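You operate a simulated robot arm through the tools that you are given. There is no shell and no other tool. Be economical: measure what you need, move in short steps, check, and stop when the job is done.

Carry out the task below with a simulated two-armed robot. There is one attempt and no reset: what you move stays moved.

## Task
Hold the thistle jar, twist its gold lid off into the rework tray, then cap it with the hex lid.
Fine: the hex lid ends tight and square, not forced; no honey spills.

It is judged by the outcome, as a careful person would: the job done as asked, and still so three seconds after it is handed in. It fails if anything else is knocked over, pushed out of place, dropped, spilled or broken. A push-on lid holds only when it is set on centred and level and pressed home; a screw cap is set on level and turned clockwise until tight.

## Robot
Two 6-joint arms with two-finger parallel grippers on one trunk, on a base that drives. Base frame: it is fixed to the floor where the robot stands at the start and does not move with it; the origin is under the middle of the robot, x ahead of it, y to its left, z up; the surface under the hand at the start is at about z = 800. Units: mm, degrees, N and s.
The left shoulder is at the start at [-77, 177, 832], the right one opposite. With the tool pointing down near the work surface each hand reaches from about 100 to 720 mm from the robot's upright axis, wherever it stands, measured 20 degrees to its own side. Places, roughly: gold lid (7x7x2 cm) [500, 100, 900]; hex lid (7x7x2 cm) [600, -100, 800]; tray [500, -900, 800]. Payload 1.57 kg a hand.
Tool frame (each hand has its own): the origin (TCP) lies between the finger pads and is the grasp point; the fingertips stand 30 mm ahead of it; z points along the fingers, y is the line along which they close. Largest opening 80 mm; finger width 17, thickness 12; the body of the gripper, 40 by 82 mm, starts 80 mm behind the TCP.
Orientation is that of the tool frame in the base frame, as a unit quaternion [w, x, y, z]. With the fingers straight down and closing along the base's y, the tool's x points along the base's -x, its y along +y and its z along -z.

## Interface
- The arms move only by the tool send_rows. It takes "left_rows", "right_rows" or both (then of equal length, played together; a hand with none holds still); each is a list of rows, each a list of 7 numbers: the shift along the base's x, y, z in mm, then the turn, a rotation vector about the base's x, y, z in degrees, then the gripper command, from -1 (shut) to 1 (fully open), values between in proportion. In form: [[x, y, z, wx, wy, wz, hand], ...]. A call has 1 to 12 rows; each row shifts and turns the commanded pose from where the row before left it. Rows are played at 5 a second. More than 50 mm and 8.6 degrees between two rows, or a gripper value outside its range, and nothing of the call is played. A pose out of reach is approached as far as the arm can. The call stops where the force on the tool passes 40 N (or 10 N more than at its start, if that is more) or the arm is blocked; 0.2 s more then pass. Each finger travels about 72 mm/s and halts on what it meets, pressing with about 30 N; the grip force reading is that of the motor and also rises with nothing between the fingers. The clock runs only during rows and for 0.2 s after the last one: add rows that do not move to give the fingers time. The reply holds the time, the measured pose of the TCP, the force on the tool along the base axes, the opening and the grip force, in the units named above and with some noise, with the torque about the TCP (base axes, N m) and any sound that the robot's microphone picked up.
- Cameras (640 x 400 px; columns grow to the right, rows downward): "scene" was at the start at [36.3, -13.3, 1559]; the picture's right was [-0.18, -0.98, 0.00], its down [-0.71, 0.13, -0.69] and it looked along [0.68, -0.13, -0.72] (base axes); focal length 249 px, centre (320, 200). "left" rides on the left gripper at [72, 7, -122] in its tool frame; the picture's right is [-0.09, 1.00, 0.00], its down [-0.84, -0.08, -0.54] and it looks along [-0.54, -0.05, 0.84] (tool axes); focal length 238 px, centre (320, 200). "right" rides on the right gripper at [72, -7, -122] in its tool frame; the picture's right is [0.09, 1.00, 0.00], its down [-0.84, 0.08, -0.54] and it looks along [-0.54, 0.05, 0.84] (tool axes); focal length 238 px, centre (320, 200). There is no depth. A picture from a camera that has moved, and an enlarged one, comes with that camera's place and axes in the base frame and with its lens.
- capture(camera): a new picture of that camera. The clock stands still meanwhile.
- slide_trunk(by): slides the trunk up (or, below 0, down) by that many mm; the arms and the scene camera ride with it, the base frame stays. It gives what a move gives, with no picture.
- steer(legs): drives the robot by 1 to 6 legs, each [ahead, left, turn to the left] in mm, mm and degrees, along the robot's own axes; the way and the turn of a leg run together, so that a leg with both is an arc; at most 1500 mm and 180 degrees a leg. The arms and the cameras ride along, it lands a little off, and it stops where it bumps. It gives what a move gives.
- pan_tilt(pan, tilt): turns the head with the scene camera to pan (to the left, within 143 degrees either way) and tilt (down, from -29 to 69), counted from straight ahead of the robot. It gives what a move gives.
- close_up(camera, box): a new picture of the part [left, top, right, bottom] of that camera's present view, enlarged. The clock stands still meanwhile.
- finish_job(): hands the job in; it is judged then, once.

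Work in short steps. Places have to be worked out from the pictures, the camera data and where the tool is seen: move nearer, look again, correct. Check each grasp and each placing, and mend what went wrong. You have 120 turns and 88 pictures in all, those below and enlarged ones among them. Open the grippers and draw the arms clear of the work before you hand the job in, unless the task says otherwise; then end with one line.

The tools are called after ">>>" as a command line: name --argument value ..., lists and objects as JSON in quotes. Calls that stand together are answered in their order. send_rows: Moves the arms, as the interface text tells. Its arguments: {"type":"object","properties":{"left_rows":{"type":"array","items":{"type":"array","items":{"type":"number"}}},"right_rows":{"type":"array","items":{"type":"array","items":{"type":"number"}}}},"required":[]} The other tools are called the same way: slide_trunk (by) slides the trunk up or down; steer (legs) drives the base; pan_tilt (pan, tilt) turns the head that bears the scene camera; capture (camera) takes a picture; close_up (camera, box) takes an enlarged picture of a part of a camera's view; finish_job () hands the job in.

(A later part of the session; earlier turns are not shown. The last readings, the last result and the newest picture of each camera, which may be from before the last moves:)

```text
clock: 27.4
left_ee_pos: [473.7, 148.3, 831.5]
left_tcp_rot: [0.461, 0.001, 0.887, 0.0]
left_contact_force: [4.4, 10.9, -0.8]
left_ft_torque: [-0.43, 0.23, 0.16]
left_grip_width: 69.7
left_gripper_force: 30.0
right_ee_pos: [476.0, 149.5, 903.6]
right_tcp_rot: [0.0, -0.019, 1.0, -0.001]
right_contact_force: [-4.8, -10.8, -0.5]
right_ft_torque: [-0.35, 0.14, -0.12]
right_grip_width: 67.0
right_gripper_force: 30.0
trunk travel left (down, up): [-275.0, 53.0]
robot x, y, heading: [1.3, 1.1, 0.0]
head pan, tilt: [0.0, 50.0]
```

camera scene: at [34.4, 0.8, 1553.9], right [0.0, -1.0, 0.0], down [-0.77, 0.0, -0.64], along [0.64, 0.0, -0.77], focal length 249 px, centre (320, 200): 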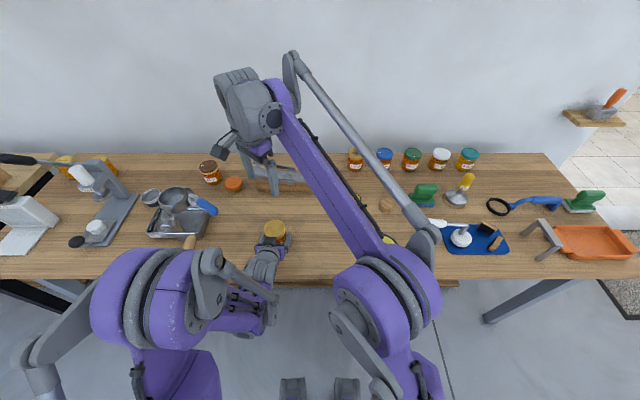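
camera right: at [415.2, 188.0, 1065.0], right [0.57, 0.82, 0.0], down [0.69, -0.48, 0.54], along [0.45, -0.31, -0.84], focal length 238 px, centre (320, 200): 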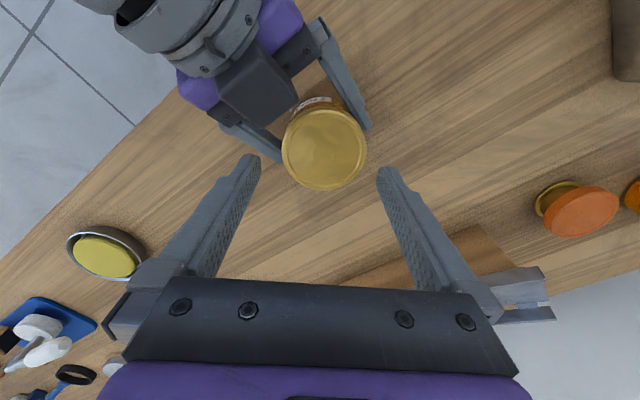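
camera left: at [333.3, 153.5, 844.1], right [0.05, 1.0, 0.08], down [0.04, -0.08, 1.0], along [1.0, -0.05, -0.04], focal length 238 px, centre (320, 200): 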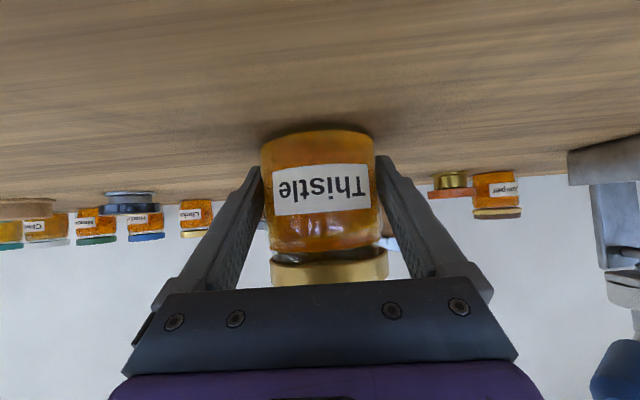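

Turning continues smoothly with a mild side load. I compensate slightly and turn to about +40°.

>>> send_rows --right_rows '[[-0.5, -1, 0.1, 0, 0, 5, -1], [-0.5, -1, 0.1, 0, 0, 7, -1], [0, -0.5, 0.1, 0, 0, 7, -1], [0, -0.5, 0.1, 0, 0, 7, -1], [0, -0.5, 0.1, 0, 0, 7, -1], [0, 0, 0.1, 0, 0, 7, -1]]'

>>> close_up --camera "left" --box '[230, 110, 410, 300]'

```text
clock: 28.8
left_ee_pos: [473.9, 147.1, 831.3]
left_tcp_rot: [0.462, 0.001, 0.887, 0.0]
left_contact_force: [-0.9, 0.5, 0.0]
left_ft_torque: [-0.04, -0.06, 0.01]
left_grip_width: 69.6
left_gripper_force: 30.4
right_ee_pos: [476.0, 146.3, 902.1]
right_tcp_rot: [0.0, -0.359, 0.933, 0.0]
right_contact_force: [1.5, -0.9, -0.8]
right_ft_torque: [-0.01, 0.01, -0.01]
right_grip_width: 66.8
right_gripper_force: 29.9
trunk travel left (down, up): [-275.0, 53.0]
robot x, y, heading: [-1.1, 0.8, 0.0]
head pan, tilt: [0.0, 50.0]
```

```text
2.11 times, centred on (320, 205) of left
camera zoom: at [333.2, 153.4, 844.2], right [0.05, 1.0, 0.08], down [0.04, -0.08, 1.0], along [1.0, -0.05, -0.04], focal length 502 px, centre (320, 190)
```

zoom: 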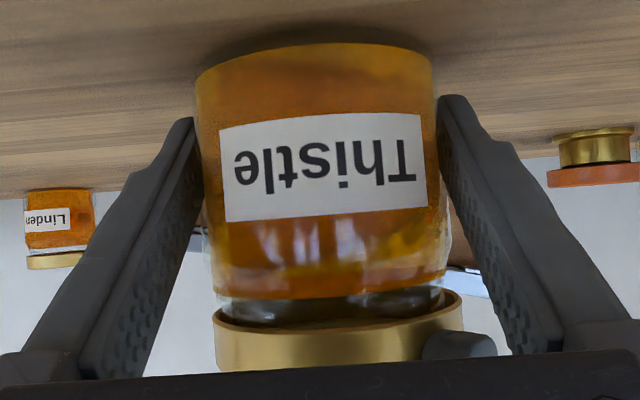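

All loads dropped to zero — the lid seems free of the thread. I lift gently by 3 mm and check.

>>> send_rows --right_rows '[[0, 0, 1, 0, 0, 0, -1], [0, 0, 1, 0, 0, 0, -1], [0, 0, 1, 0, 0, 0, -1]]'

>>> close_up --camera "left" --box '[230, 110, 410, 300]'

```text
clock: 29.6
left_ee_pos: [474.0, 146.7, 830.4]
left_tcp_rot: [0.461, 0.0, 0.887, 0.001]
left_contact_force: [-1.1, 0.9, 0.4]
left_ft_torque: [-0.02, -0.03, 0.01]
left_grip_width: 69.6
left_gripper_force: 29.2
right_ee_pos: [475.1, 147.8, 906.0]
right_tcp_rot: [0.0, -0.358, 0.934, 0.001]
right_contact_force: [0.3, -1.7, -0.8]
right_ft_torque: [-0.03, 0.0, -0.02]
right_grip_width: 67.0
right_gripper_force: 30.0
trunk travel left (down, up): [-275.0, 53.0]
robot x, y, heading: [-2.1, -2.6, 0.3]
head pan, tilt: [0.0, 50.0]
```

```text
2.11 times, centred on (320, 205) of left
camera zoom: at [333.2, 153.5, 844.1], right [0.05, 1.0, 0.08], down [0.04, -0.08, 1.0], along [1.0, -0.05, -0.04], focal length 502 px, centre (320, 190)
```

zoom: 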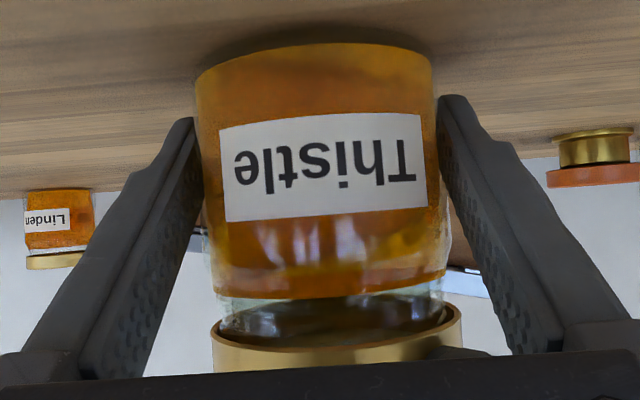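

The lid comes up freely while the jar stays put. I lift it well clear and turn the hand back toward yaw 0.

>>> send_rows --right_rows '[[0, 0, 8, 0, 0, 0, -1], [0, 0, 12, 0, 0, 0, -1], [0, 0, 25, 0, 0, 0, -1], [0, 0, 35, 0, 0, -6, -1], [0, -10, 35, 0, 0, -6, -1], [0, -20, 35, 0, 0, -6, -1], [0, -30, 30, 0, 0, -6, -1], [0, -40, 20, 0, 0, -6, -1], [0, -45, 10, 0, 0, -6, -1], [0, -45, 10, 0, 0, -6, -1], [0, -45, 10, 0, 0, 0, -1]]'

>>> capture --camera "right"

>>> capture --camera "scene"

```text
clock: 32.0
left_ee_pos: [474.1, 145.9, 831.9]
left_tcp_rot: [0.461, -0.001, 0.887, 0.001]
left_contact_force: [-0.1, -0.8, 1.1]
left_ft_torque: [0.0, 0.01, 0.02]
left_grip_width: 69.5
left_gripper_force: 30.1
right_ee_pos: [471.5, -88.3, 1135.9]
right_tcp_rot: [0.0, 0.001, 1.0, 0.0]
right_contact_force: [0.1, 0.0, -0.2]
right_ft_torque: [0.01, -0.01, -0.02]
right_grip_width: 66.8
right_gripper_force: 29.5
trunk travel left (down, up): [-275.0, 53.0]
robot x, y, heading: [-0.6, 0.3, 0.0]
head pan, tilt: [0.0, 50.0]
```

```text
48 pictures are left
camera right: at [400.0, -94.8, 1259.4], right [-0.09, 1.0, 0.0], down [0.84, 0.08, 0.54], along [0.54, 0.05, -0.84], focal length 238 px, centre (320, 200)
```

right: 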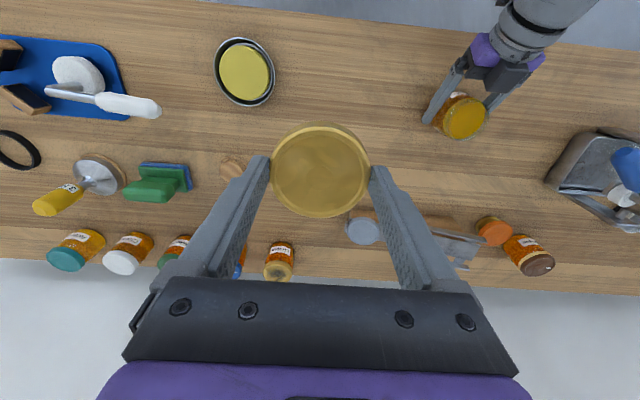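

```text
47 pictures are left
camera scene: at [34.3, 0.3, 1553.9], right [0.0, -1.0, 0.0], down [-0.77, 0.0, -0.64], along [0.64, 0.0, -0.77], focal length 249 px, centre (320, 200)
```

scene: 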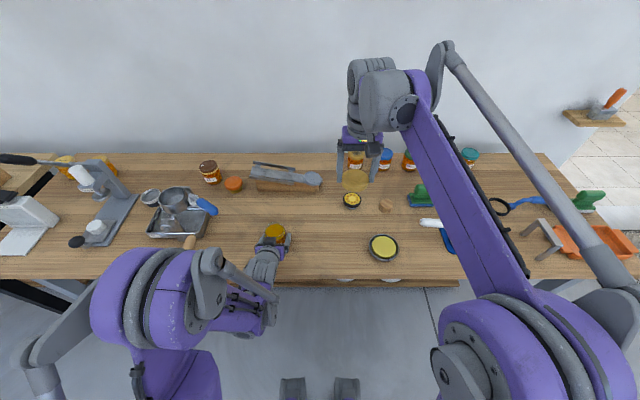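

The gold lid is off. Now I open the left hand and back it straight out along its approach line, then up.

>>> send_rows --left_rows '[[0, 0, 0, 0, 0, 0, 0.85], [0, 0, 0, 0, 0, 0, 1], [0, 0, 0, 0, 0, 0, 1], [-16, 0, 11.5, 0, 0, 0, 1], [-24.5, 0, 17, 0, 0, 0, 1], [-24.5, 0, 17, 0, 0, 0, 1], [-24.5, 0, 17, 0, 0, 0, 1], [-24.5, 0, 17, 0, 0, 0, 1], [0, 0, 40, 0, 0, 0, 1], [0, 0, 40, 0, 0, 0, 1], [0, 0, 40, 0, 0, 0, 1], [0, 0, 0, 0, 0, 0, 1]]'

>>> pan_tilt --pan -40 --tilt 40

>>> capture --camera "scene"

>>> capture --camera "left"

```text
clock: 34.6
left_ee_pos: [359.0, 150.9, 1029.9]
left_tcp_rot: [0.462, 0.0, 0.887, 0.0]
left_contact_force: [0.2, -0.4, 0.2]
left_ft_torque: [0.0, 0.0, 0.0]
left_grip_width: 79.8
left_gripper_force: 0.1
right_ee_pos: [471.4, -86.7, 1135.4]
right_tcp_rot: [0.0, 0.0, 1.0, 0.0]
right_contact_force: [-0.5, 0.3, 0.9]
right_ft_torque: [0.01, -0.05, -0.02]
right_grip_width: 67.2
right_gripper_force: 29.8
trunk travel left (down, up): [-275.0, 53.0]
robot x, y, heading: [0.1, -0.8, 0.0]
head pan, tilt: [0.0, 50.0]
```

```text
clock: 35.7
left_ee_pos: [358.6, 149.5, 1029.9]
left_tcp_rot: [0.462, 0.0, 0.887, 0.0]
left_contact_force: [0.0, -0.1, -0.3]
left_ft_torque: [-0.01, -0.02, 0.0]
left_grip_width: 80.1
left_gripper_force: 0.0
right_ee_pos: [471.6, -86.9, 1134.9]
right_tcp_rot: [0.0, 0.001, 1.0, 0.0]
right_contact_force: [0.3, -0.2, -0.1]
right_ft_torque: [0.02, 0.0, 0.01]
right_grip_width: 67.0
right_gripper_force: 30.1
trunk travel left (down, up): [-275.0, 53.0]
robot x, y, heading: [0.3, 0.8, 0.2]
head pan, tilt: [-40.0, 40.0]
```

```text
46 pictures are left
camera scene: at [22.5, -53.3, 1568.0], right [-0.64, -0.77, 0.0], down [-0.49, 0.41, -0.77], along [0.59, -0.49, -0.64], focal length 249 px, centre (320, 200)
```

scene: 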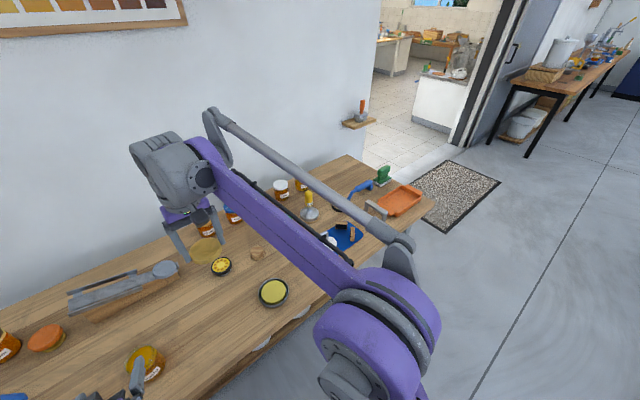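

```text
45 pictures are left
camera left: at [218.9, 157.7, 1042.7], right [0.05, 1.0, 0.08], down [0.04, -0.08, 1.0], along [1.0, -0.05, -0.04], focal length 238 px, centre (320, 200)
```

left: 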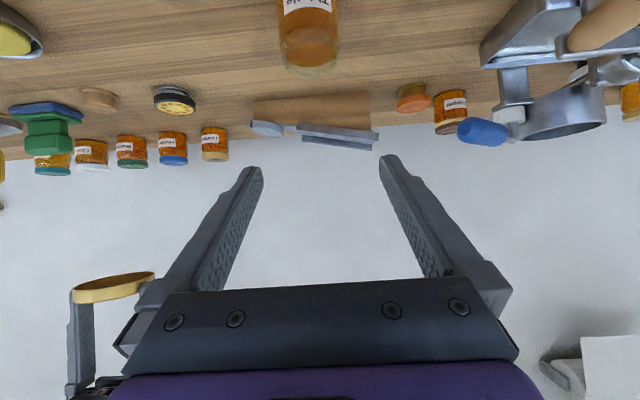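

Jar stands open and upright; hand is clear. The tray is at about (475, −935). I drive sideways to the right by 600 mm with the lid held high.

>>> steer --legs '[[0, -600, 0]]'

>>> capture --camera "scene"

>>> capture --camera "right"

```text
clock: 41.5
left_ee_pos: [360.1, -447.9, 1031.7]
left_tcp_rot: [0.462, -0.001, 0.887, 0.001]
left_contact_force: [-0.2, -0.2, 0.3]
left_ft_torque: [0.01, -0.01, 0.01]
left_grip_width: 80.0
left_gripper_force: 0.0
right_ee_pos: [472.4, -685.2, 1135.6]
right_tcp_rot: [0.0, -0.001, 1.0, 0.0]
right_contact_force: [0.5, -0.3, -0.3]
right_ft_torque: [-0.01, 0.02, 0.03]
right_grip_width: 67.0
right_gripper_force: 30.0
trunk travel left (down, up): [-275.0, 53.0]
robot x, y, heading: [1.0, -604.6, 0.2]
head pan, tilt: [-40.0, 40.0]
```

```text
44 pictures are left
camera scene: at [22.9, -653.6, 1568.0], right [-0.64, -0.77, 0.0], down [-0.49, 0.41, -0.77], along [0.59, -0.49, -0.64], focal length 249 px, centre (320, 200)
```

scene: 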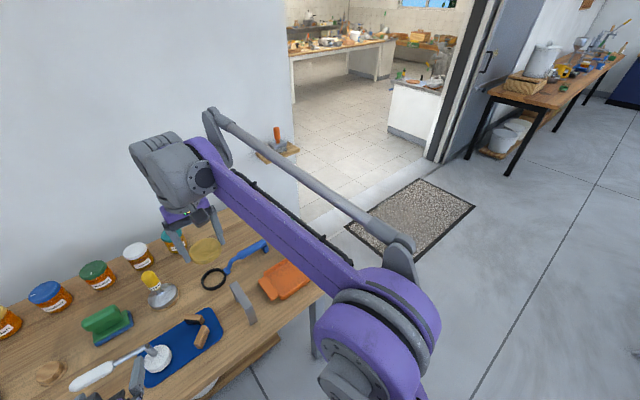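

```text
43 pictures are left
camera right: at [400.5, -693.3, 1259.4], right [-0.09, 1.0, 0.0], down [0.84, 0.08, 0.54], along [0.54, 0.05, -0.84], focal length 238 px, centre (320, 200)
```

right: 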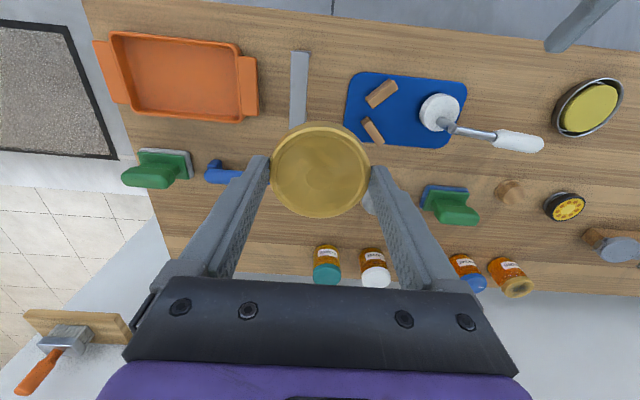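

The tray interior centre works out at about (468, −938). I move the right hand over it at height.

>>> send_rows --right_rows '[[0, -42, -10, 0, 0, 0, -1], [-1, -42, -10, 0, 0, 0, -1], [-1, -42, -10, 0, 0, 0, -1], [-1, -42, -10, 0, 0, 0, -1], [-1, -42, -10, 0, 0, 0, -1], [0, -42, -10, 0, 0, 0, -1], [0, 0, 0, 0, 0, 0, -1]]'

>>> capture --camera "right"

>>> capture --camera "scene"

```text
clock: 43.0
left_ee_pos: [359.4, -447.1, 1029.1]
left_tcp_rot: [0.461, 0.0, 0.887, -0.001]
left_contact_force: [0.1, 0.3, 0.4]
left_ft_torque: [0.0, -0.02, 0.0]
left_grip_width: 80.1
left_gripper_force: 0.1
right_ee_pos: [463.8, -937.4, 1076.3]
right_tcp_rot: [-0.001, -0.001, 1.0, 0.0]
right_contact_force: [0.5, -0.2, -1.2]
right_ft_torque: [-0.01, 0.01, 0.0]
right_grip_width: 66.9
right_gripper_force: 29.8
trunk travel left (down, up): [-275.0, 53.0]
robot x, y, heading: [1.2, -596.0, 0.1]
head pan, tilt: [-40.0, 40.0]
```

```text
42 pictures are left
camera right: at [393.1, -944.7, 1199.9], right [-0.09, 1.0, 0.0], down [0.84, 0.08, 0.54], along [0.54, 0.05, -0.84], focal length 238 px, centre (320, 200)
```

right: 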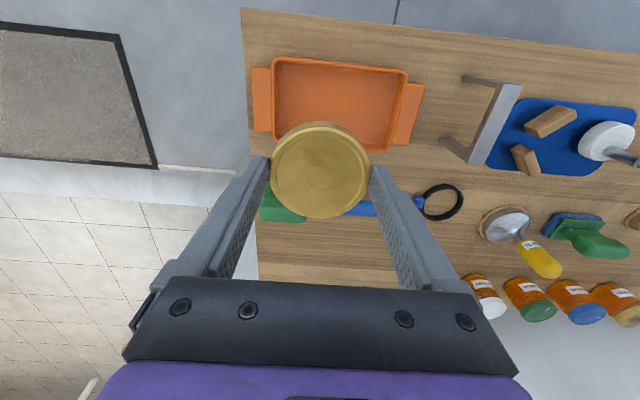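

```text
41 pictures are left
camera scene: at [22.7, -652.8, 1568.1], right [-0.64, -0.77, 0.0], down [-0.49, 0.41, -0.77], along [0.59, -0.49, -0.64], focal length 249 px, centre (320, 200)
```

scene: 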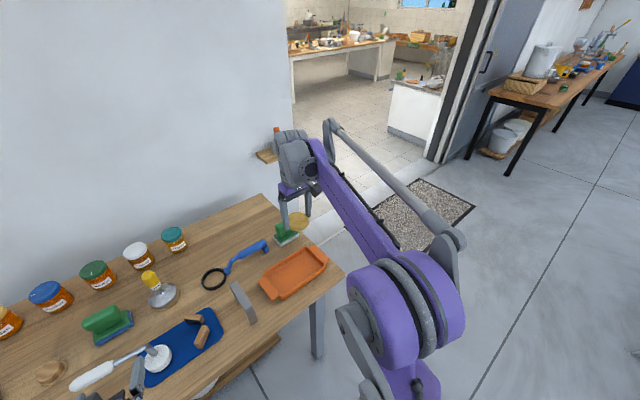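

Refining with the rim edges: the tray centre is about (466, −911), rim ~112 × 200 mm. I shift over it and lower to ~z 870, then look.

>>> send_rows --right_rows '[[1, 13, -30, 0, 0, 0, -1], [0, 13, -40, 0, 0, 0, -1], [0, 0, -45, 0, 0, 0, -1], [0, 0, -45, 0, 0, 0, -1], [0, 0, -40, 0, 0, 0, -1], [0, 0, 0, 0, 0, 0, -1]]'

>>> capture --camera "right"

>>> close_up --camera "scene" --box '[230, 200, 358, 320]'

```text
clock: 44.5
left_ee_pos: [358.9, -448.0, 1030.2]
left_tcp_rot: [0.462, -0.001, 0.887, 0.001]
left_contact_force: [-0.2, 1.1, 0.1]
left_ft_torque: [0.01, 0.02, 0.03]
left_grip_width: 79.9
left_gripper_force: 0.1
right_ee_pos: [468.6, -914.8, 877.2]
right_tcp_rot: [0.0, -0.001, 1.0, 0.0]
right_contact_force: [-0.3, -0.7, -1.0]
right_ft_torque: [-0.04, -0.01, 0.04]
right_grip_width: 67.2
right_gripper_force: 30.0
trunk travel left (down, up): [-275.0, 53.0]
robot x, y, heading: [0.8, -598.0, 0.3]
head pan, tilt: [-40.0, 40.0]
```

```text
40 pictures are left
camera right: at [397.1, -921.1, 1001.7], right [-0.09, 1.0, 0.0], down [0.84, 0.08, 0.54], along [0.54, 0.05, -0.84], focal length 238 px, centre (320, 200)
```

right: 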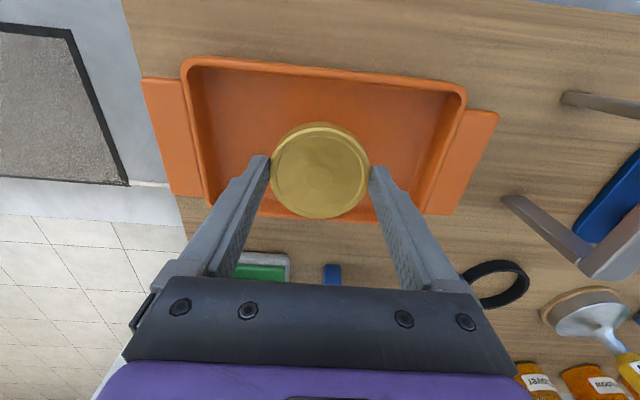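

```text
3.33 times, centred on (294, 260) of scene
camera zoom: at [22.5, -653.3, 1568.1], right [-0.64, -0.77, 0.0], down [-0.49, 0.41, -0.77], along [0.59, -0.49, -0.64], focal length 829 px, centre (407, 0)
```

zoom: 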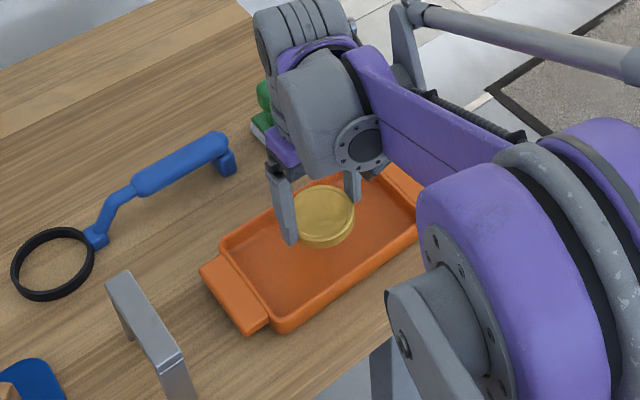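

The lid is centred over the tray. I lower slowly until light contact with the tray floor.

>>> send_rows --right_rows '[[-2, 0, -15, 0, 0, 0, -1], [0, 0, -15, 0, 0, 0, -1], [0, 0, -5, 0, 0, 0, -1], [0, 0, 0, 0, 0, 0, -1]]'

>>> capture --camera "right"

```text
clock: 45.5
left_ee_pos: [359.0, -448.8, 1029.4]
left_tcp_rot: [0.462, 0.0, 0.887, 0.0]
left_contact_force: [-0.5, 0.1, 0.4]
left_ft_torque: [0.03, 0.0, 0.0]
left_grip_width: 80.2
left_gripper_force: 0.1
right_ee_pos: [466.6, -914.0, 842.2]
right_tcp_rot: [0.001, 0.0, 1.0, 0.0]
right_contact_force: [-0.9, 0.1, -0.4]
right_ft_torque: [0.01, -0.01, 0.01]
right_grip_width: 67.1
right_gripper_force: 30.4
trunk travel left (down, up): [-275.0, 53.0]
robot x, y, heading: [2.9, -600.8, -0.1]
head pan, tilt: [-40.0, 40.0]
```

```text
38 pictures are left
camera right: at [394.6, -919.6, 966.6], right [-0.09, 1.0, 0.0], down [0.84, 0.08, 0.54], along [0.54, 0.05, -0.84], focal length 238 px, centre (320, 200)
```

right: 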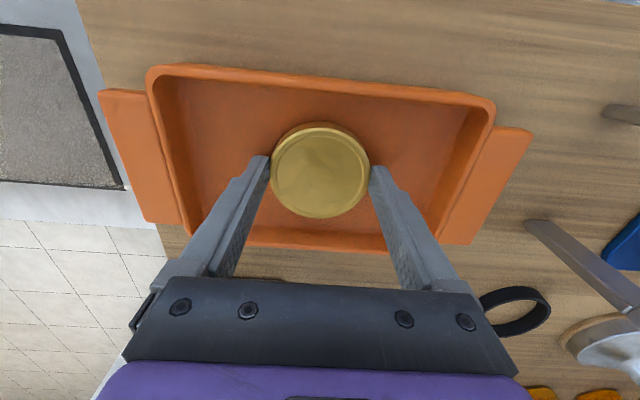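

No contact yet; I step down 1 mm at a time, in small batches, watching for the force to rise.

>>> send_rows --right_rows '[[0, 0, -1.5, 0, 0, 0, -1], [0, 0, -1.5, 0, 0, 0, -1], [0, 0, -1, 0, 0, 0, -1], [0, 0, 0, 0, 0, 0, -1]]'

```text
clock: 46.5
left_ee_pos: [358.3, -448.2, 1030.7]
left_tcp_rot: [0.463, -0.001, 0.887, 0.0]
left_contact_force: [0.3, -0.8, -0.6]
left_ft_torque: [0.01, 0.0, 0.03]
left_grip_width: 79.8
left_gripper_force: 0.0
right_ee_pos: [465.5, -913.2, 838.3]
right_tcp_rot: [0.002, 0.0, 1.0, -0.001]
right_contact_force: [4.3, -7.6, 26.9]
right_ft_torque: [-0.25, -0.25, -0.04]
right_grip_width: 66.9
right_gripper_force: 30.0
trunk travel left (down, up): [-275.0, 53.0]
robot x, y, heading: [3.0, -598.6, 0.1]
head pan, tilt: [-40.0, 40.0]
```

Contact (27 N). I raise 1 mm, open, and lift straight up.

>>> send_rows --right_rows '[[0, 0, 1, 0, 0, 0, -1], [0, 0, 0, 0, 0, 0, 0.8], [0, 0, 0, 0, 0, 0, 1], [0, 0, 0, 0, 0, 0, 1], [0, 0, 10, 0, 0, 0, 1], [0, 0, 30, 0, 0, 0, 1], [0, 0, 40, 0, 0, 0, 1], [0, 0, 45, 0, 0, 0, 1], [0, 0, 45, 0, 0, 0, 1], [0, 0, 45, 0, 0, 0, 1], [0, 0, 45, 0, 0, 0, 1]]'

>>> capture --camera "right"

```text
clock: 48.9
left_ee_pos: [359.6, -446.9, 1030.3]
left_tcp_rot: [0.462, 0.0, 0.887, -0.001]
left_contact_force: [-0.1, 0.2, 0.0]
left_ft_torque: [0.0, -0.01, 0.02]
left_grip_width: 79.9
left_gripper_force: 0.0
right_ee_pos: [468.2, -911.2, 1100.9]
right_tcp_rot: [0.0, -0.001, 1.0, 0.0]
right_contact_force: [-0.4, 0.6, 0.5]
right_ft_torque: [0.0, 0.01, -0.02]
right_grip_width: 80.1
right_gripper_force: 0.1
trunk travel left (down, up): [-275.0, 53.0]
robot x, y, heading: [1.2, -598.4, 0.0]
head pan, tilt: [-40.0, 40.0]
```

```text
37 pictures are left
camera right: at [396.3, -918.3, 1224.6], right [-0.09, 1.0, 0.0], down [0.84, 0.08, 0.54], along [0.54, 0.05, -0.84], focal length 238 px, centre (320, 200)
```

right: 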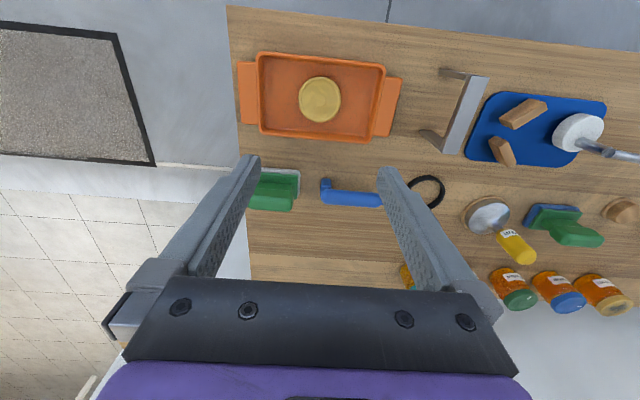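

The gold lid rests flat in the tray. I bring the right arm back in at height and drive back left 600 mm.

>>> send_rows --right_rows '[[0, 45, 10, 0, 0, 0, 1], [0, 45, 10, 0, 0, 0, 1], [0, 45, 10, 0, 0, 0, 1], [0, 45, 10, 0, 0, 0, 1], [0, 40, 0, 0, 0, 0, 1], [0, 0, 0, 0, 0, 0, 1]]'

>>> steer --legs '[[0, 600, 0]]'

>>> pan_tilt --pan 0 --tilt 50

>>> capture --camera "right"

>>> capture --camera "scene"

```text
clock: 50.2
left_ee_pos: [360.7, -449.0, 1030.2]
left_tcp_rot: [0.462, 0.0, 0.887, 0.0]
left_contact_force: [-0.3, -0.3, 0.1]
left_ft_torque: [0.04, 0.0, -0.01]
left_grip_width: 79.9
left_gripper_force: 0.2
right_ee_pos: [465.7, -694.7, 1138.3]
right_tcp_rot: [0.001, -0.001, 1.0, 0.0]
right_contact_force: [-0.7, -0.3, 0.2]
right_ft_torque: [0.01, -0.03, 0.0]
right_grip_width: 80.0
right_gripper_force: 0.1
trunk travel left (down, up): [-275.0, 53.0]
robot x, y, heading: [3.4, -599.1, 0.2]
head pan, tilt: [-40.0, 40.0]
```

```text
clock: 55.9
left_ee_pos: [356.6, 147.5, 1030.1]
left_tcp_rot: [0.462, -0.003, 0.887, 0.001]
left_contact_force: [0.2, -0.2, 0.5]
left_ft_torque: [-0.02, 0.0, 0.0]
left_grip_width: 80.0
left_gripper_force: 0.1
right_ee_pos: [465.4, -98.1, 1137.6]
right_tcp_rot: [0.0, -0.004, 1.0, 0.0]
right_contact_force: [0.4, 0.1, 0.6]
right_ft_torque: [-0.05, 0.02, 0.0]
right_grip_width: 80.0
right_gripper_force: 0.1
trunk travel left (down, up): [-275.0, 53.0]
robot x, y, heading: [-5.4, -6.1, 0.3]
head pan, tilt: [-40.0, 40.0]
```

```text
clock: 57.0
left_ee_pos: [356.4, 148.5, 1028.8]
left_tcp_rot: [0.462, -0.002, 0.887, 0.001]
left_contact_force: [-0.2, 0.5, -1.0]
left_ft_torque: [0.03, 0.01, -0.01]
left_grip_width: 79.9
left_gripper_force: 0.0
right_ee_pos: [464.2, -98.7, 1138.0]
right_tcp_rot: [0.0, -0.003, 1.0, -0.001]
right_contact_force: [0.2, -0.4, 1.1]
right_ft_torque: [-0.02, 0.03, 0.0]
right_grip_width: 79.9
right_gripper_force: 0.0
trunk travel left (down, up): [-275.0, 53.0]
robot x, y, heading: [-1.7, -9.0, 0.3]
head pan, tilt: [0.0, 50.0]
```

```text
36 pictures are left
camera right: at [393.8, -105.0, 1261.3], right [-0.1, 1.0, 0.0], down [0.84, 0.08, 0.54], along [0.54, 0.05, -0.84], focal length 238 px, centre (320, 200)
```

right: 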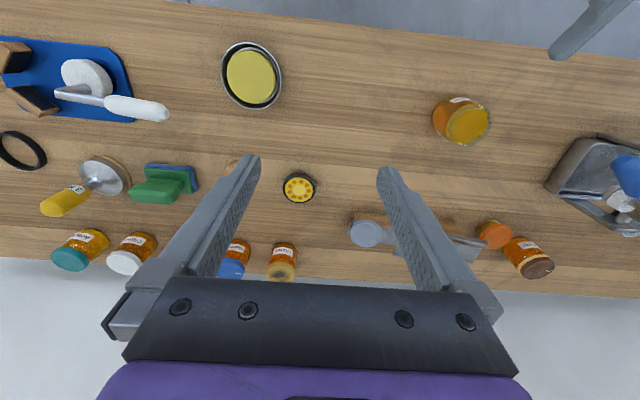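

```text
35 pictures are left
camera scene: at [32.2, -4.6, 1553.9], right [0.01, -1.0, 0.0], down [-0.77, 0.0, -0.64], along [0.64, 0.0, -0.77], focal length 249 px, centre (320, 200)
```

scene: 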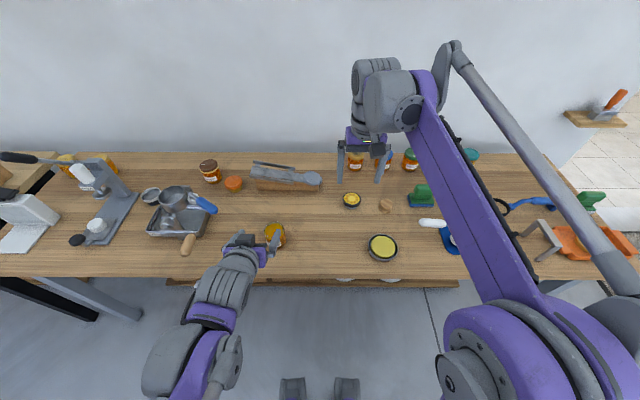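

The hex lid is at about (647, −125). I move above it and lower to z≈930 for a closer look.

>>> send_rows --right_rows '[[36, -5, -20, 0, 0, 0, 1], [36, -5, -30, 0, 0, 0, 1], [36, -5, -30, 0, 0, 0, 1], [36, -6, -30, 0, 0, 0, 1], [36, -6, -30, 0, 0, 0, 1], [0, 0, -40, 0, 0, 0, 1], [0, 0, -28, 0, 0, 0, 1], [0, 0, 0, 0, 0, 0, 1]]'

>>> capture --camera "right"

>>> close_up --camera "right" --box '[250, 80, 390, 200]'

```text
clock: 58.8
left_ee_pos: [356.8, 148.0, 1029.1]
left_tcp_rot: [0.462, -0.004, 0.887, 0.002]
left_contact_force: [-0.7, 0.2, -0.2]
left_ft_torque: [-0.02, 0.01, -0.02]
left_grip_width: 79.9
left_gripper_force: 0.1
right_ee_pos: [645.4, -124.9, 925.6]
right_tcp_rot: [0.0, -0.004, 1.0, 0.0]
right_contact_force: [-0.3, 0.5, -0.4]
right_ft_torque: [0.01, 0.0, 0.0]
right_grip_width: 79.9
right_gripper_force: 0.0
trunk travel left (down, up): [-275.0, 53.0]
robot x, y, heading: [-4.5, -2.1, 0.4]
head pan, tilt: [0.0, 50.0]
```

```text
34 pictures are left
camera right: at [574.0, -132.6, 1050.3], right [-0.1, 0.99, 0.0], down [0.84, 0.08, 0.54], along [0.54, 0.05, -0.84], focal length 238 px, centre (320, 200)
```

right: 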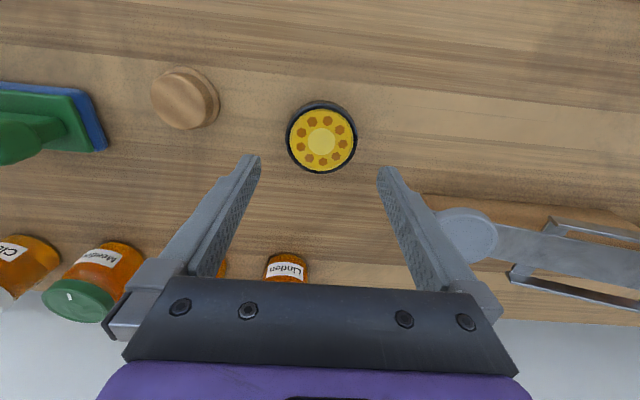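

```text
3.33 times, centred on (320, 140) of right
camera zoom: at [574.0, -132.6, 1050.3], right [-0.1, 0.99, 0.0], down [0.84, 0.08, 0.54], along [0.54, 0.05, -0.84], focal length 794 px, centre (320, 400)
```

zoom: 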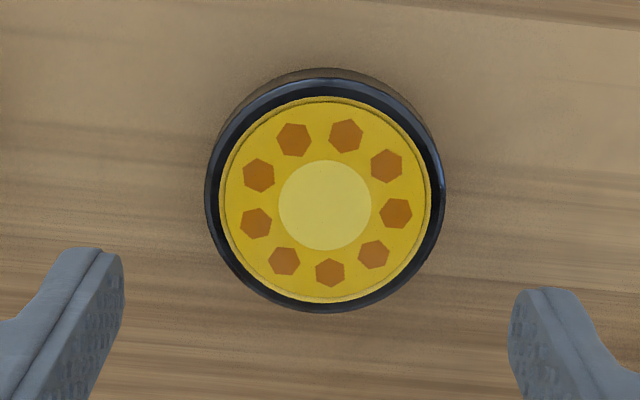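

Lid ~69 mm wide, about (+3, +2) from the tool axis. I correct and lower to z≈880 to re-measure including its height.

>>> send_rows --right_rows '[[2, 1, -20, 0, 0, 0, 1], [1, 1, -25, 0, 0, 0, 1], [0, 0, 0, 0, 0, 0, 1]]'

>>> close_up --camera "right" --box '[240, 90, 400, 200]'

>>> close_up --camera "left" --box '[100, 50, 260, 150]'

```text
clock: 59.6
left_ee_pos: [355.9, 147.8, 1029.7]
left_tcp_rot: [0.461, -0.004, 0.887, 0.002]
left_contact_force: [0.6, 0.9, 0.2]
left_ft_torque: [0.01, -0.02, 0.02]
left_grip_width: 79.9
left_gripper_force: 0.0
right_ee_pos: [646.7, -124.4, 883.2]
right_tcp_rot: [0.0, -0.004, 1.0, 0.0]
right_contact_force: [-0.1, 0.2, -0.2]
right_ft_torque: [0.0, -0.02, 0.0]
right_grip_width: 79.8
right_gripper_force: 0.1
trunk travel left (down, up): [-275.0, 53.0]
robot x, y, heading: [-2.0, -5.8, 0.1]
head pan, tilt: [0.0, 50.0]
```

```text
3.64 times, centred on (320, 145) of right
camera zoom: at [576.6, -132.0, 1006.6], right [-0.1, 1.0, 0.0], down [0.84, 0.08, 0.54], along [0.54, 0.05, -0.84], focal length 867 px, centre (320, 400)
```

zoom: 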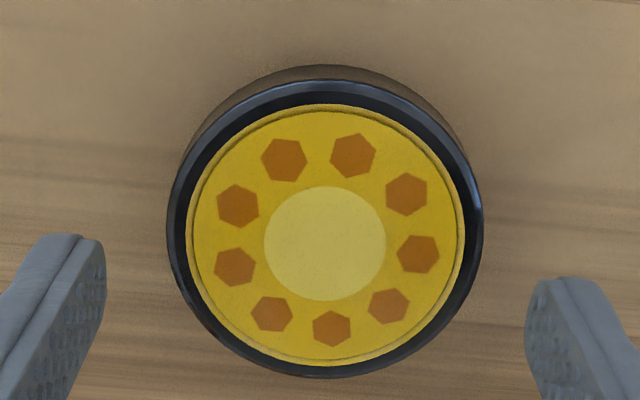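

```text
4.00 times, centred on (180, 100) of left
camera zoom: at [215.4, 153.2, 1042.7], right [0.05, 1.0, 0.08], down [0.04, -0.08, 1.0], along [1.0, -0.04, -0.04], focal length 953 px, centre (880, 600)
```

zoom: 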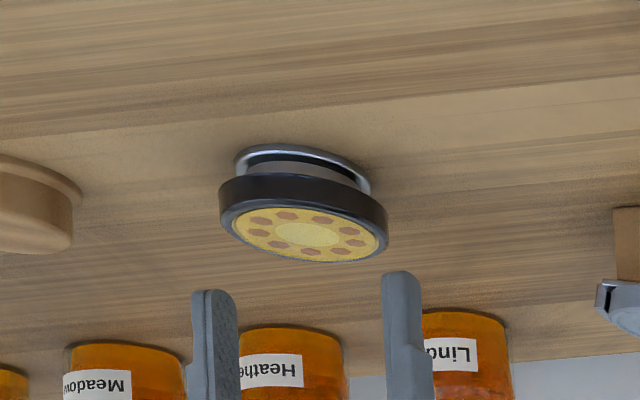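

Scale at two heights gives lid top z≈830, centred at (648, −124); a black rim over a narrower plug with a metal ring beneath. I lower so the tips are just around the rim (z≈843) and close.

>>> send_rows --right_rows '[[0, 0, -20, 0, 0, 0, 1], [0, 0, -20, 0, 0, 0, 1], [0, 0, 0, 0, 0, 0, 0.8], [0, 0, 0, 0, 0, 0, 0.4], [0, 0, 0, 0, 0, 0, -0.3], [0, 0, 0, 0, 0, 0, -1], [0, 0, 0, 0, 0, 0, -1], [0, 0, 0, 0, 0, 0, -1]]'

>>> capture --camera "right"

>>> close_up --camera "left" --box '[100, 50, 260, 150]'

```text
clock: 61.4
left_ee_pos: [356.1, 147.5, 1029.7]
left_tcp_rot: [0.461, -0.003, 0.887, 0.001]
left_contact_force: [-0.2, 0.5, 0.0]
left_ft_torque: [-0.01, -0.01, -0.02]
left_grip_width: 80.2
left_gripper_force: 0.1
right_ee_pos: [647.3, -123.8, 841.9]
right_tcp_rot: [0.0, -0.004, 1.0, 0.001]
right_contact_force: [0.4, 0.2, -0.5]
right_ft_torque: [0.0, -0.03, 0.04]
right_grip_width: 67.3
right_gripper_force: 29.8
trunk travel left (down, up): [-275.0, 53.0]
robot x, y, heading: [-1.0, -5.3, 0.6]
head pan, tilt: [0.0, 50.0]
```

```text
30 pictures are left
camera right: at [576.0, -130.2, 966.1], right [-0.1, 1.0, 0.0], down [0.84, 0.08, 0.54], along [0.54, 0.05, -0.84], focal length 238 px, centre (320, 200)
```

right: 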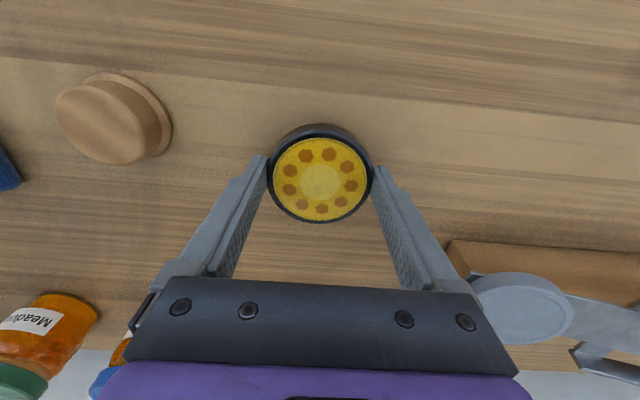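

```text
4.00 times, centred on (180, 100) of left
camera zoom: at [215.6, 153.2, 1042.7], right [0.05, 1.0, 0.08], down [0.04, -0.08, 1.0], along [1.0, -0.04, -0.04], focal length 953 px, centre (880, 600)
```

zoom: 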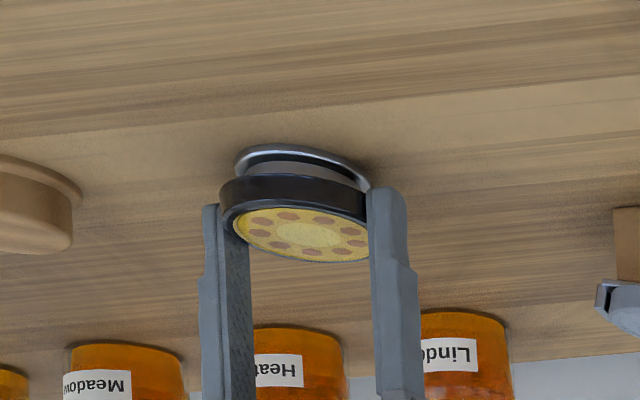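

Gripped at 67.3 mm with no side load. I lift 80 mm and check what came along.

>>> send_rows --right_rows '[[0, 0, 3, 0, 0, 0, -1], [0, 0, 12, 0, 0, 0, -1], [0, 0, 30, 0, 0, 0, -1], [0, 0, 40, 0, 0, 0, -1], [0, 0, 0, 0, 0, 0, -1]]'

>>> close_up --camera "left" --box '[100, 50, 260, 150]'

```text
clock: 62.6
left_ee_pos: [357.2, 147.9, 1029.2]
left_tcp_rot: [0.462, -0.002, 0.887, 0.001]
left_contact_force: [0.2, 0.0, -0.5]
left_ft_torque: [0.0, -0.01, -0.04]
left_grip_width: 79.8
left_gripper_force: 0.0
right_ee_pos: [648.3, -122.5, 927.8]
right_tcp_rot: [0.001, -0.003, 1.0, 0.001]
right_contact_force: [0.0, -0.6, 0.0]
right_ft_torque: [-0.01, -0.01, 0.03]
right_grip_width: 67.3
right_gripper_force: 30.0
trunk travel left (down, up): [-275.0, 53.0]
robot x, y, heading: [-0.1, -4.7, 0.2]
head pan, tilt: [0.0, 50.0]
```

```text
4.00 times, centred on (180, 100) of left
camera zoom: at [215.8, 153.2, 1042.6], right [0.05, 1.0, 0.08], down [0.04, -0.08, 1.0], along [1.0, -0.04, -0.04], focal length 953 px, centre (880, 600)
```

zoom: 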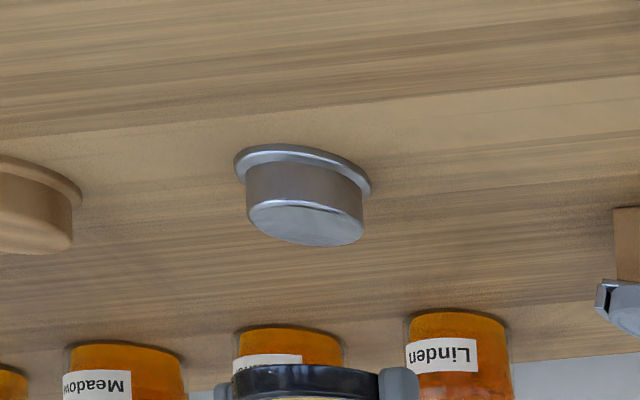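

The metal piece is just a stand and stayed put; the hex lid is a hollow cap. Now I raise the right hand and bring the left hand back to its pre-grasp behind the jar.

>>> send_rows --left_rows '[[4, 0, -40, 0, 0, 0, 1], [4, 0, -35, 0, 0, 0, 1], [5, 0, -35, 0, 0, 0, 1], [5, 0, -21, 0, 0, 0, 1], [0, 0, 0, 0, 0, 0, 1]]' --right_rows '[[0, 0, 40, 0, 0, 0, -1], [0, 0, 40, 0, 0, 0, -1], [0, 0, 40, 0, 0, 0, -1], [-20, 0, 30, 0, 0, 0, -1], [0, 0, 0, 0, 0, 0, -1]]'

>>> capture --camera "left"

>>> close_up --camera "scene" --box '[210, 190, 338, 270]'

```text
clock: 63.8
left_ee_pos: [373.9, 149.4, 900.5]
left_tcp_rot: [0.462, -0.003, 0.887, 0.002]
left_contact_force: [0.2, 0.1, 0.5]
left_ft_torque: [0.02, -0.01, 0.0]
left_grip_width: 80.0
left_gripper_force: 0.0
right_ee_pos: [623.3, -123.1, 1058.5]
right_tcp_rot: [0.0, -0.004, 1.0, 0.0]
right_contact_force: [0.0, 0.2, -0.4]
right_ft_torque: [0.01, 0.0, 0.01]
right_grip_width: 67.4
right_gripper_force: 30.1
right hand out of reach, approached as far as the arm can: row 3
trunk travel left (down, up): [-275.0, 53.0]
robot x, y, heading: [-1.2, -5.1, -0.0]
head pan, tilt: [0.0, 50.0]
```

```text
27 pictures are left
camera left: at [233.1, 154.5, 913.5], right [0.05, 1.0, 0.08], down [0.04, -0.08, 1.0], along [1.0, -0.04, -0.04], focal length 238 px, centre (320, 200)
```

left: 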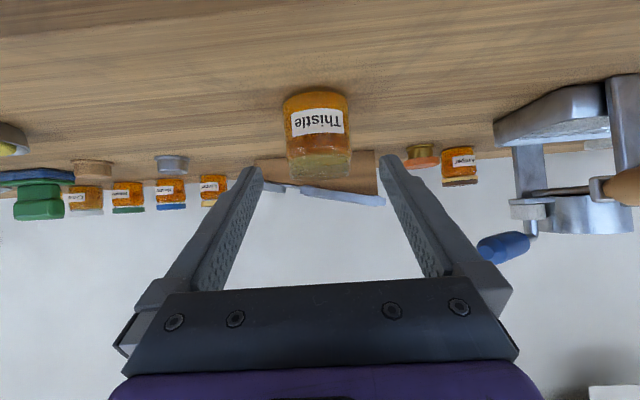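

```text
5.00 times, centred on (274, 230) of scene
camera zoom: at [32.0, -4.5, 1553.9], right [0.01, -1.0, 0.0], down [-0.77, -0.01, -0.64], along [0.64, 0.0, -0.77], focal length 1243 px, centre (550, 50)
```

zoom: 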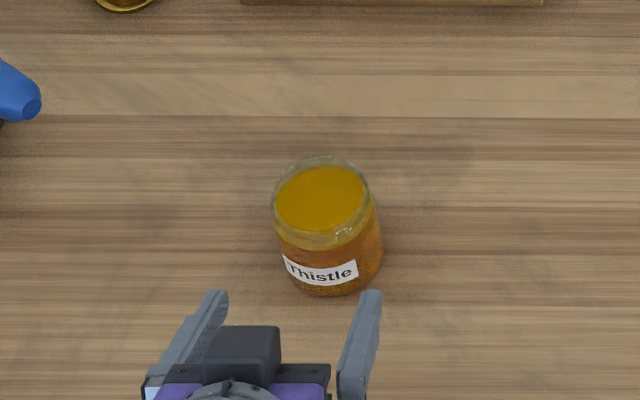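

The jar's mouth is near (470, 147), honey safely below the rim. I advance the left hand along the approach with a −1.8 mm y correction, and stop there open to check.

>>> send_rows --left_rows '[[24, -0.9, -17.6, 0, 0, 0, 1], [24, -0.9, -17.6, 0, 0, 0, 1], [24, 0, -17.6, 0, 0, 0, 1], [24, 0, -17.6, 0, 0, 0, 1], [0, 0, 0, 0, 0, 0, 1]]'

>>> capture --camera "left"

```text
clock: 65.0
left_ee_pos: [469.5, 148.4, 829.4]
left_tcp_rot: [0.461, -0.003, 0.887, 0.001]
left_contact_force: [0.9, 0.3, -0.2]
left_ft_torque: [-0.02, 0.01, -0.02]
left_grip_width: 80.2
left_gripper_force: 0.1
right_ee_pos: [624.3, -125.0, 1059.2]
right_tcp_rot: [0.001, -0.003, 1.0, 0.0]
right_contact_force: [-0.7, 0.2, 0.0]
right_ft_torque: [0.01, 0.0, 0.03]
right_grip_width: 67.4
right_gripper_force: 30.1
trunk travel left (down, up): [-275.0, 53.0]
robot x, y, heading: [-2.5, -8.4, 0.5]
head pan, tilt: [0.0, 50.0]
```

```text
25 pictures are left
camera left: at [328.7, 152.5, 841.0], right [0.05, 1.0, 0.08], down [0.04, -0.08, 1.0], along [1.0, -0.04, -0.04], focal length 238 px, centre (320, 200)
```

left: 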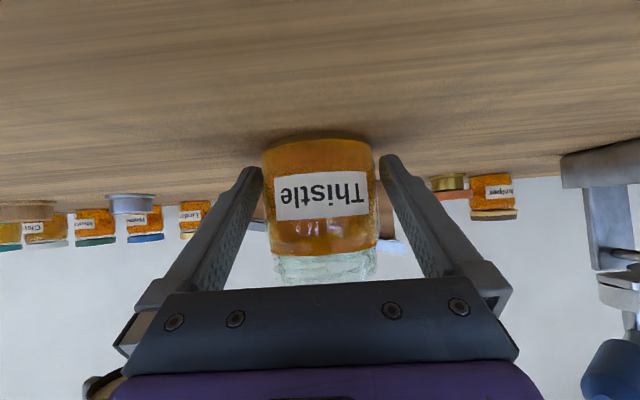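

The jar sits centred between the fingers. I close the left hand on it.

>>> send_rows --left_rows '[[0, 0, 0, 0, 0, 0, 0.7], [0, 0, 0, 0, 0, 0, 0.3], [0, 0, 0, 0, 0, 0, -0.3], [0, 0, 0, 0, 0, 0, -1], [0, 0, 0, 0, 0, 0, -1], [0, 0, 0, 0, 0, 0, -1]]'

>>> close_up --camera "scene" --box '[242, 200, 306, 240]'

```text
clock: 66.4
left_ee_pos: [470.1, 147.5, 828.5]
left_tcp_rot: [0.461, -0.003, 0.887, 0.002]
left_contact_force: [0.9, -0.4, -0.2]
left_ft_torque: [0.03, -0.04, -0.03]
left_grip_width: 69.2
left_gripper_force: 29.7
right_ee_pos: [623.7, -123.0, 1059.0]
right_tcp_rot: [-0.001, -0.004, 1.0, 0.0]
right_contact_force: [-0.1, -0.4, 0.4]
right_ft_torque: [-0.01, 0.02, 0.0]
right_grip_width: 67.2
right_gripper_force: 30.3
trunk travel left (down, up): [-275.0, 53.0]
robot x, y, heading: [-2.1, -5.8, 0.4]
head pan, tilt: [0.0, 50.0]
```

```text
10.00 times, centred on (274, 220) of scene
camera zoom: at [32.4, -4.5, 1553.9], right [0.01, -1.0, 0.0], down [-0.77, -0.01, -0.64], along [0.64, 0.0, -0.77], focal length 2486 px, centre (780, 0)
```

zoom: 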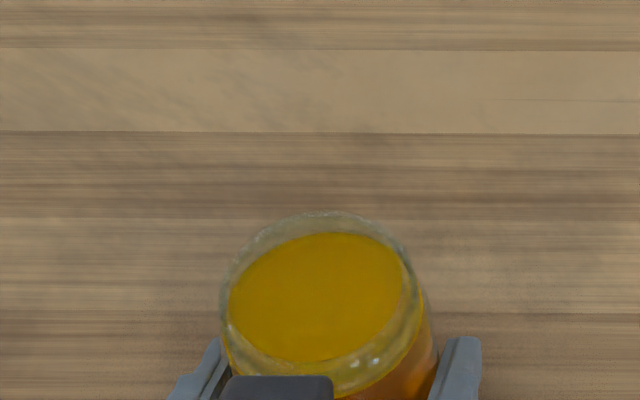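

Jar held with no side load. I bring the hex lid over to just right of the jar, yawed +40° (room for clockwise turning), to measure the mouth with the right camera.

>>> send_rows --right_rows '[[-18.5, 19, -7, 0, 0, 5, -1], [-18.5, 19, -7, 0, 0, 5, -1], [-18.5, 19, -7, 0, 0, 5, -1], [-18.5, 19, -7, 0, 0, 5, -1], [-18.5, 19, -7, 0, 0, 5, -1], [-18.5, 19, -7, 0, 0, 5, -1], [-18.5, 19, -7, 0, 0, 5, -1], [-18.5, 20, -10, 0, 0, 5, -1], [0, 0, 0, 0, 0, 0, -1]]'

>>> capture --camera "right"

```text
clock: 68.4
left_ee_pos: [469.6, 147.1, 828.1]
left_tcp_rot: [0.462, -0.003, 0.887, 0.001]
left_contact_force: [-0.5, 0.5, -0.6]
left_ft_torque: [0.0, -0.05, 0.05]
left_grip_width: 69.3
left_gripper_force: 30.0
right_ee_pos: [527.1, 45.8, 1008.1]
right_tcp_rot: [-0.001, -0.346, 0.938, 0.0]
right_contact_force: [-0.3, 0.1, -1.2]
right_ft_torque: [-0.02, 0.01, 0.01]
right_grip_width: 67.4
right_gripper_force: 29.7
right hand out of reach, approached as far as the arm can: row 4, 5, 6, 7, 8
trunk travel left (down, up): [-275.0, 53.0]
robot x, y, heading: [-1.8, -8.3, 0.5]
head pan, tilt: [0.0, 50.0]
```

```text
23 pictures are left
camera right: at [478.7, -5.7, 1133.1], right [-0.72, 0.7, 0.0], down [0.59, 0.6, 0.54], along [0.38, 0.39, -0.84], focal length 238 px, centre (320, 200)
```

right: 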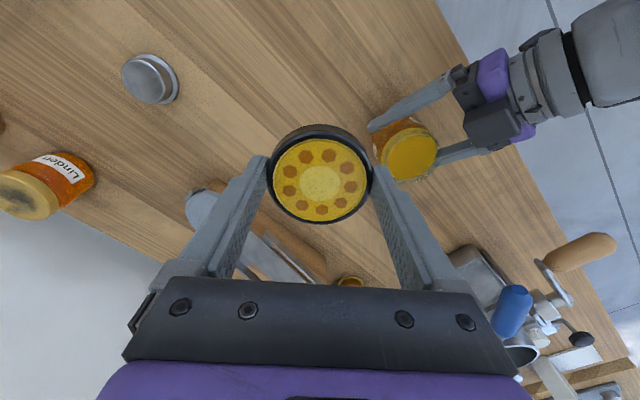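

The arm stopped short of the commanded x (527 instead of 476). I lower it a bit and step in −x to see how it follows.

>>> send_rows --right_rows '[[-10, 0, -15, 0, 0, 0, -1], [-10, 0, -15, 0, 0, 0, -1], [0, 0, 0, 0, 0, 0, -1]]'

```text
clock: 69.2
left_ee_pos: [469.2, 147.9, 829.4]
left_tcp_rot: [0.462, -0.003, 0.887, 0.002]
left_contact_force: [-0.4, 0.4, -0.6]
left_ft_torque: [0.05, 0.02, 0.03]
left_grip_width: 69.1
left_gripper_force: 30.6
right_ee_pos: [527.0, 49.1, 1009.8]
right_tcp_rot: [-0.001, -0.345, 0.938, 0.0]
right_contact_force: [-0.1, 0.0, -0.3]
right_ft_torque: [0.02, -0.01, 0.04]
right_grip_width: 67.1
right_gripper_force: 29.8
right hand out of reach, approached as far as the arm can: row 1, 2
trunk travel left (down, up): [-275.0, 53.0]
robot x, y, heading: [-3.5, -7.9, 0.6]
head pan, tilt: [0.0, 50.0]
```

The arm doesn't move at all — likely a wrist joint limit at this yaw here. I rotate back −30° and retry a small move.

>>> send_rows --right_rows '[[0, 0, 0, 0, 0, -8, -1], [0, 0, 0, 0, 0, -8, -1], [0, 0, 0, 0, 0, -8, -1], [0, 0, 0, 0, 0, -8, -1], [0, 0, 0, 0, 0, -8, -1], [0, 0, 0, 0, 0, 0, -1]]'

```text
clock: 70.6
left_ee_pos: [471.0, 147.7, 828.1]
left_tcp_rot: [0.461, -0.003, 0.887, 0.001]
left_contact_force: [-1.0, 0.4, -0.7]
left_ft_torque: [0.06, 0.02, 0.0]
left_grip_width: 69.1
left_gripper_force: 30.0
right_ee_pos: [527.1, 49.1, 1010.2]
right_tcp_rot: [0.0, -0.002, 1.0, 0.0]
right_contact_force: [-0.9, -0.2, 0.1]
right_ft_torque: [-0.01, -0.02, 0.0]
right_grip_width: 67.3
right_gripper_force: 29.6
trunk travel left (down, up): [-275.0, 53.0]
robot x, y, heading: [-3.1, -7.1, 0.2]
head pan, tilt: [0.0, 50.0]
```

Free again at yaw 0. I move to (480, 65, 960), beside the jar, to measure the mouth.

>>> send_rows --right_rows '[[-16, 0, -16, 0, 0, 0, -1], [-16, 8, -17, 0, 0, 0, -1], [-15, 8, -17, 0, 0, 0, -1], [0, 0, 0, 0, 0, 0, -1]]'

>>> close_up --camera "right" --box '[260, 80, 500, 230]'

```text
clock: 71.6
left_ee_pos: [468.4, 147.8, 829.0]
left_tcp_rot: [0.462, -0.003, 0.887, 0.002]
left_contact_force: [-0.2, 0.6, 0.0]
left_ft_torque: [0.06, 0.02, 0.0]
left_grip_width: 69.1
left_gripper_force: 30.1
right_ee_pos: [516.5, 71.5, 1011.6]
right_tcp_rot: [-0.001, -0.003, 1.0, -0.001]
right_contact_force: [0.4, 0.9, -0.5]
right_ft_torque: [-0.01, 0.0, -0.01]
right_grip_width: 67.1
right_gripper_force: 29.6
right hand out of reach, approached as far as the arm can: row 1, 2, 3
trunk travel left (down, up): [-275.0, 53.0]
robot x, y, heading: [-2.1, -8.9, 0.5]
head pan, tilt: [0.0, 50.0]
```

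```text
2.67 times, centred on (380, 155) of right
camera zoom: at [445.9, 64.4, 1134.8], right [-0.1, 1.0, 0.0], down [0.84, 0.08, 0.54], along [0.54, 0.05, -0.84], focal length 636 px, centre (160, 320)
```

zoom: 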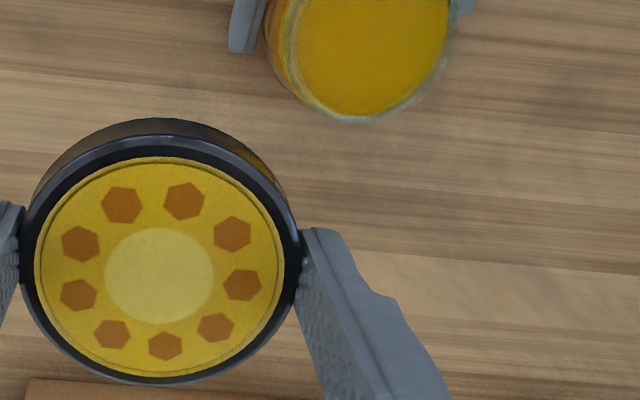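

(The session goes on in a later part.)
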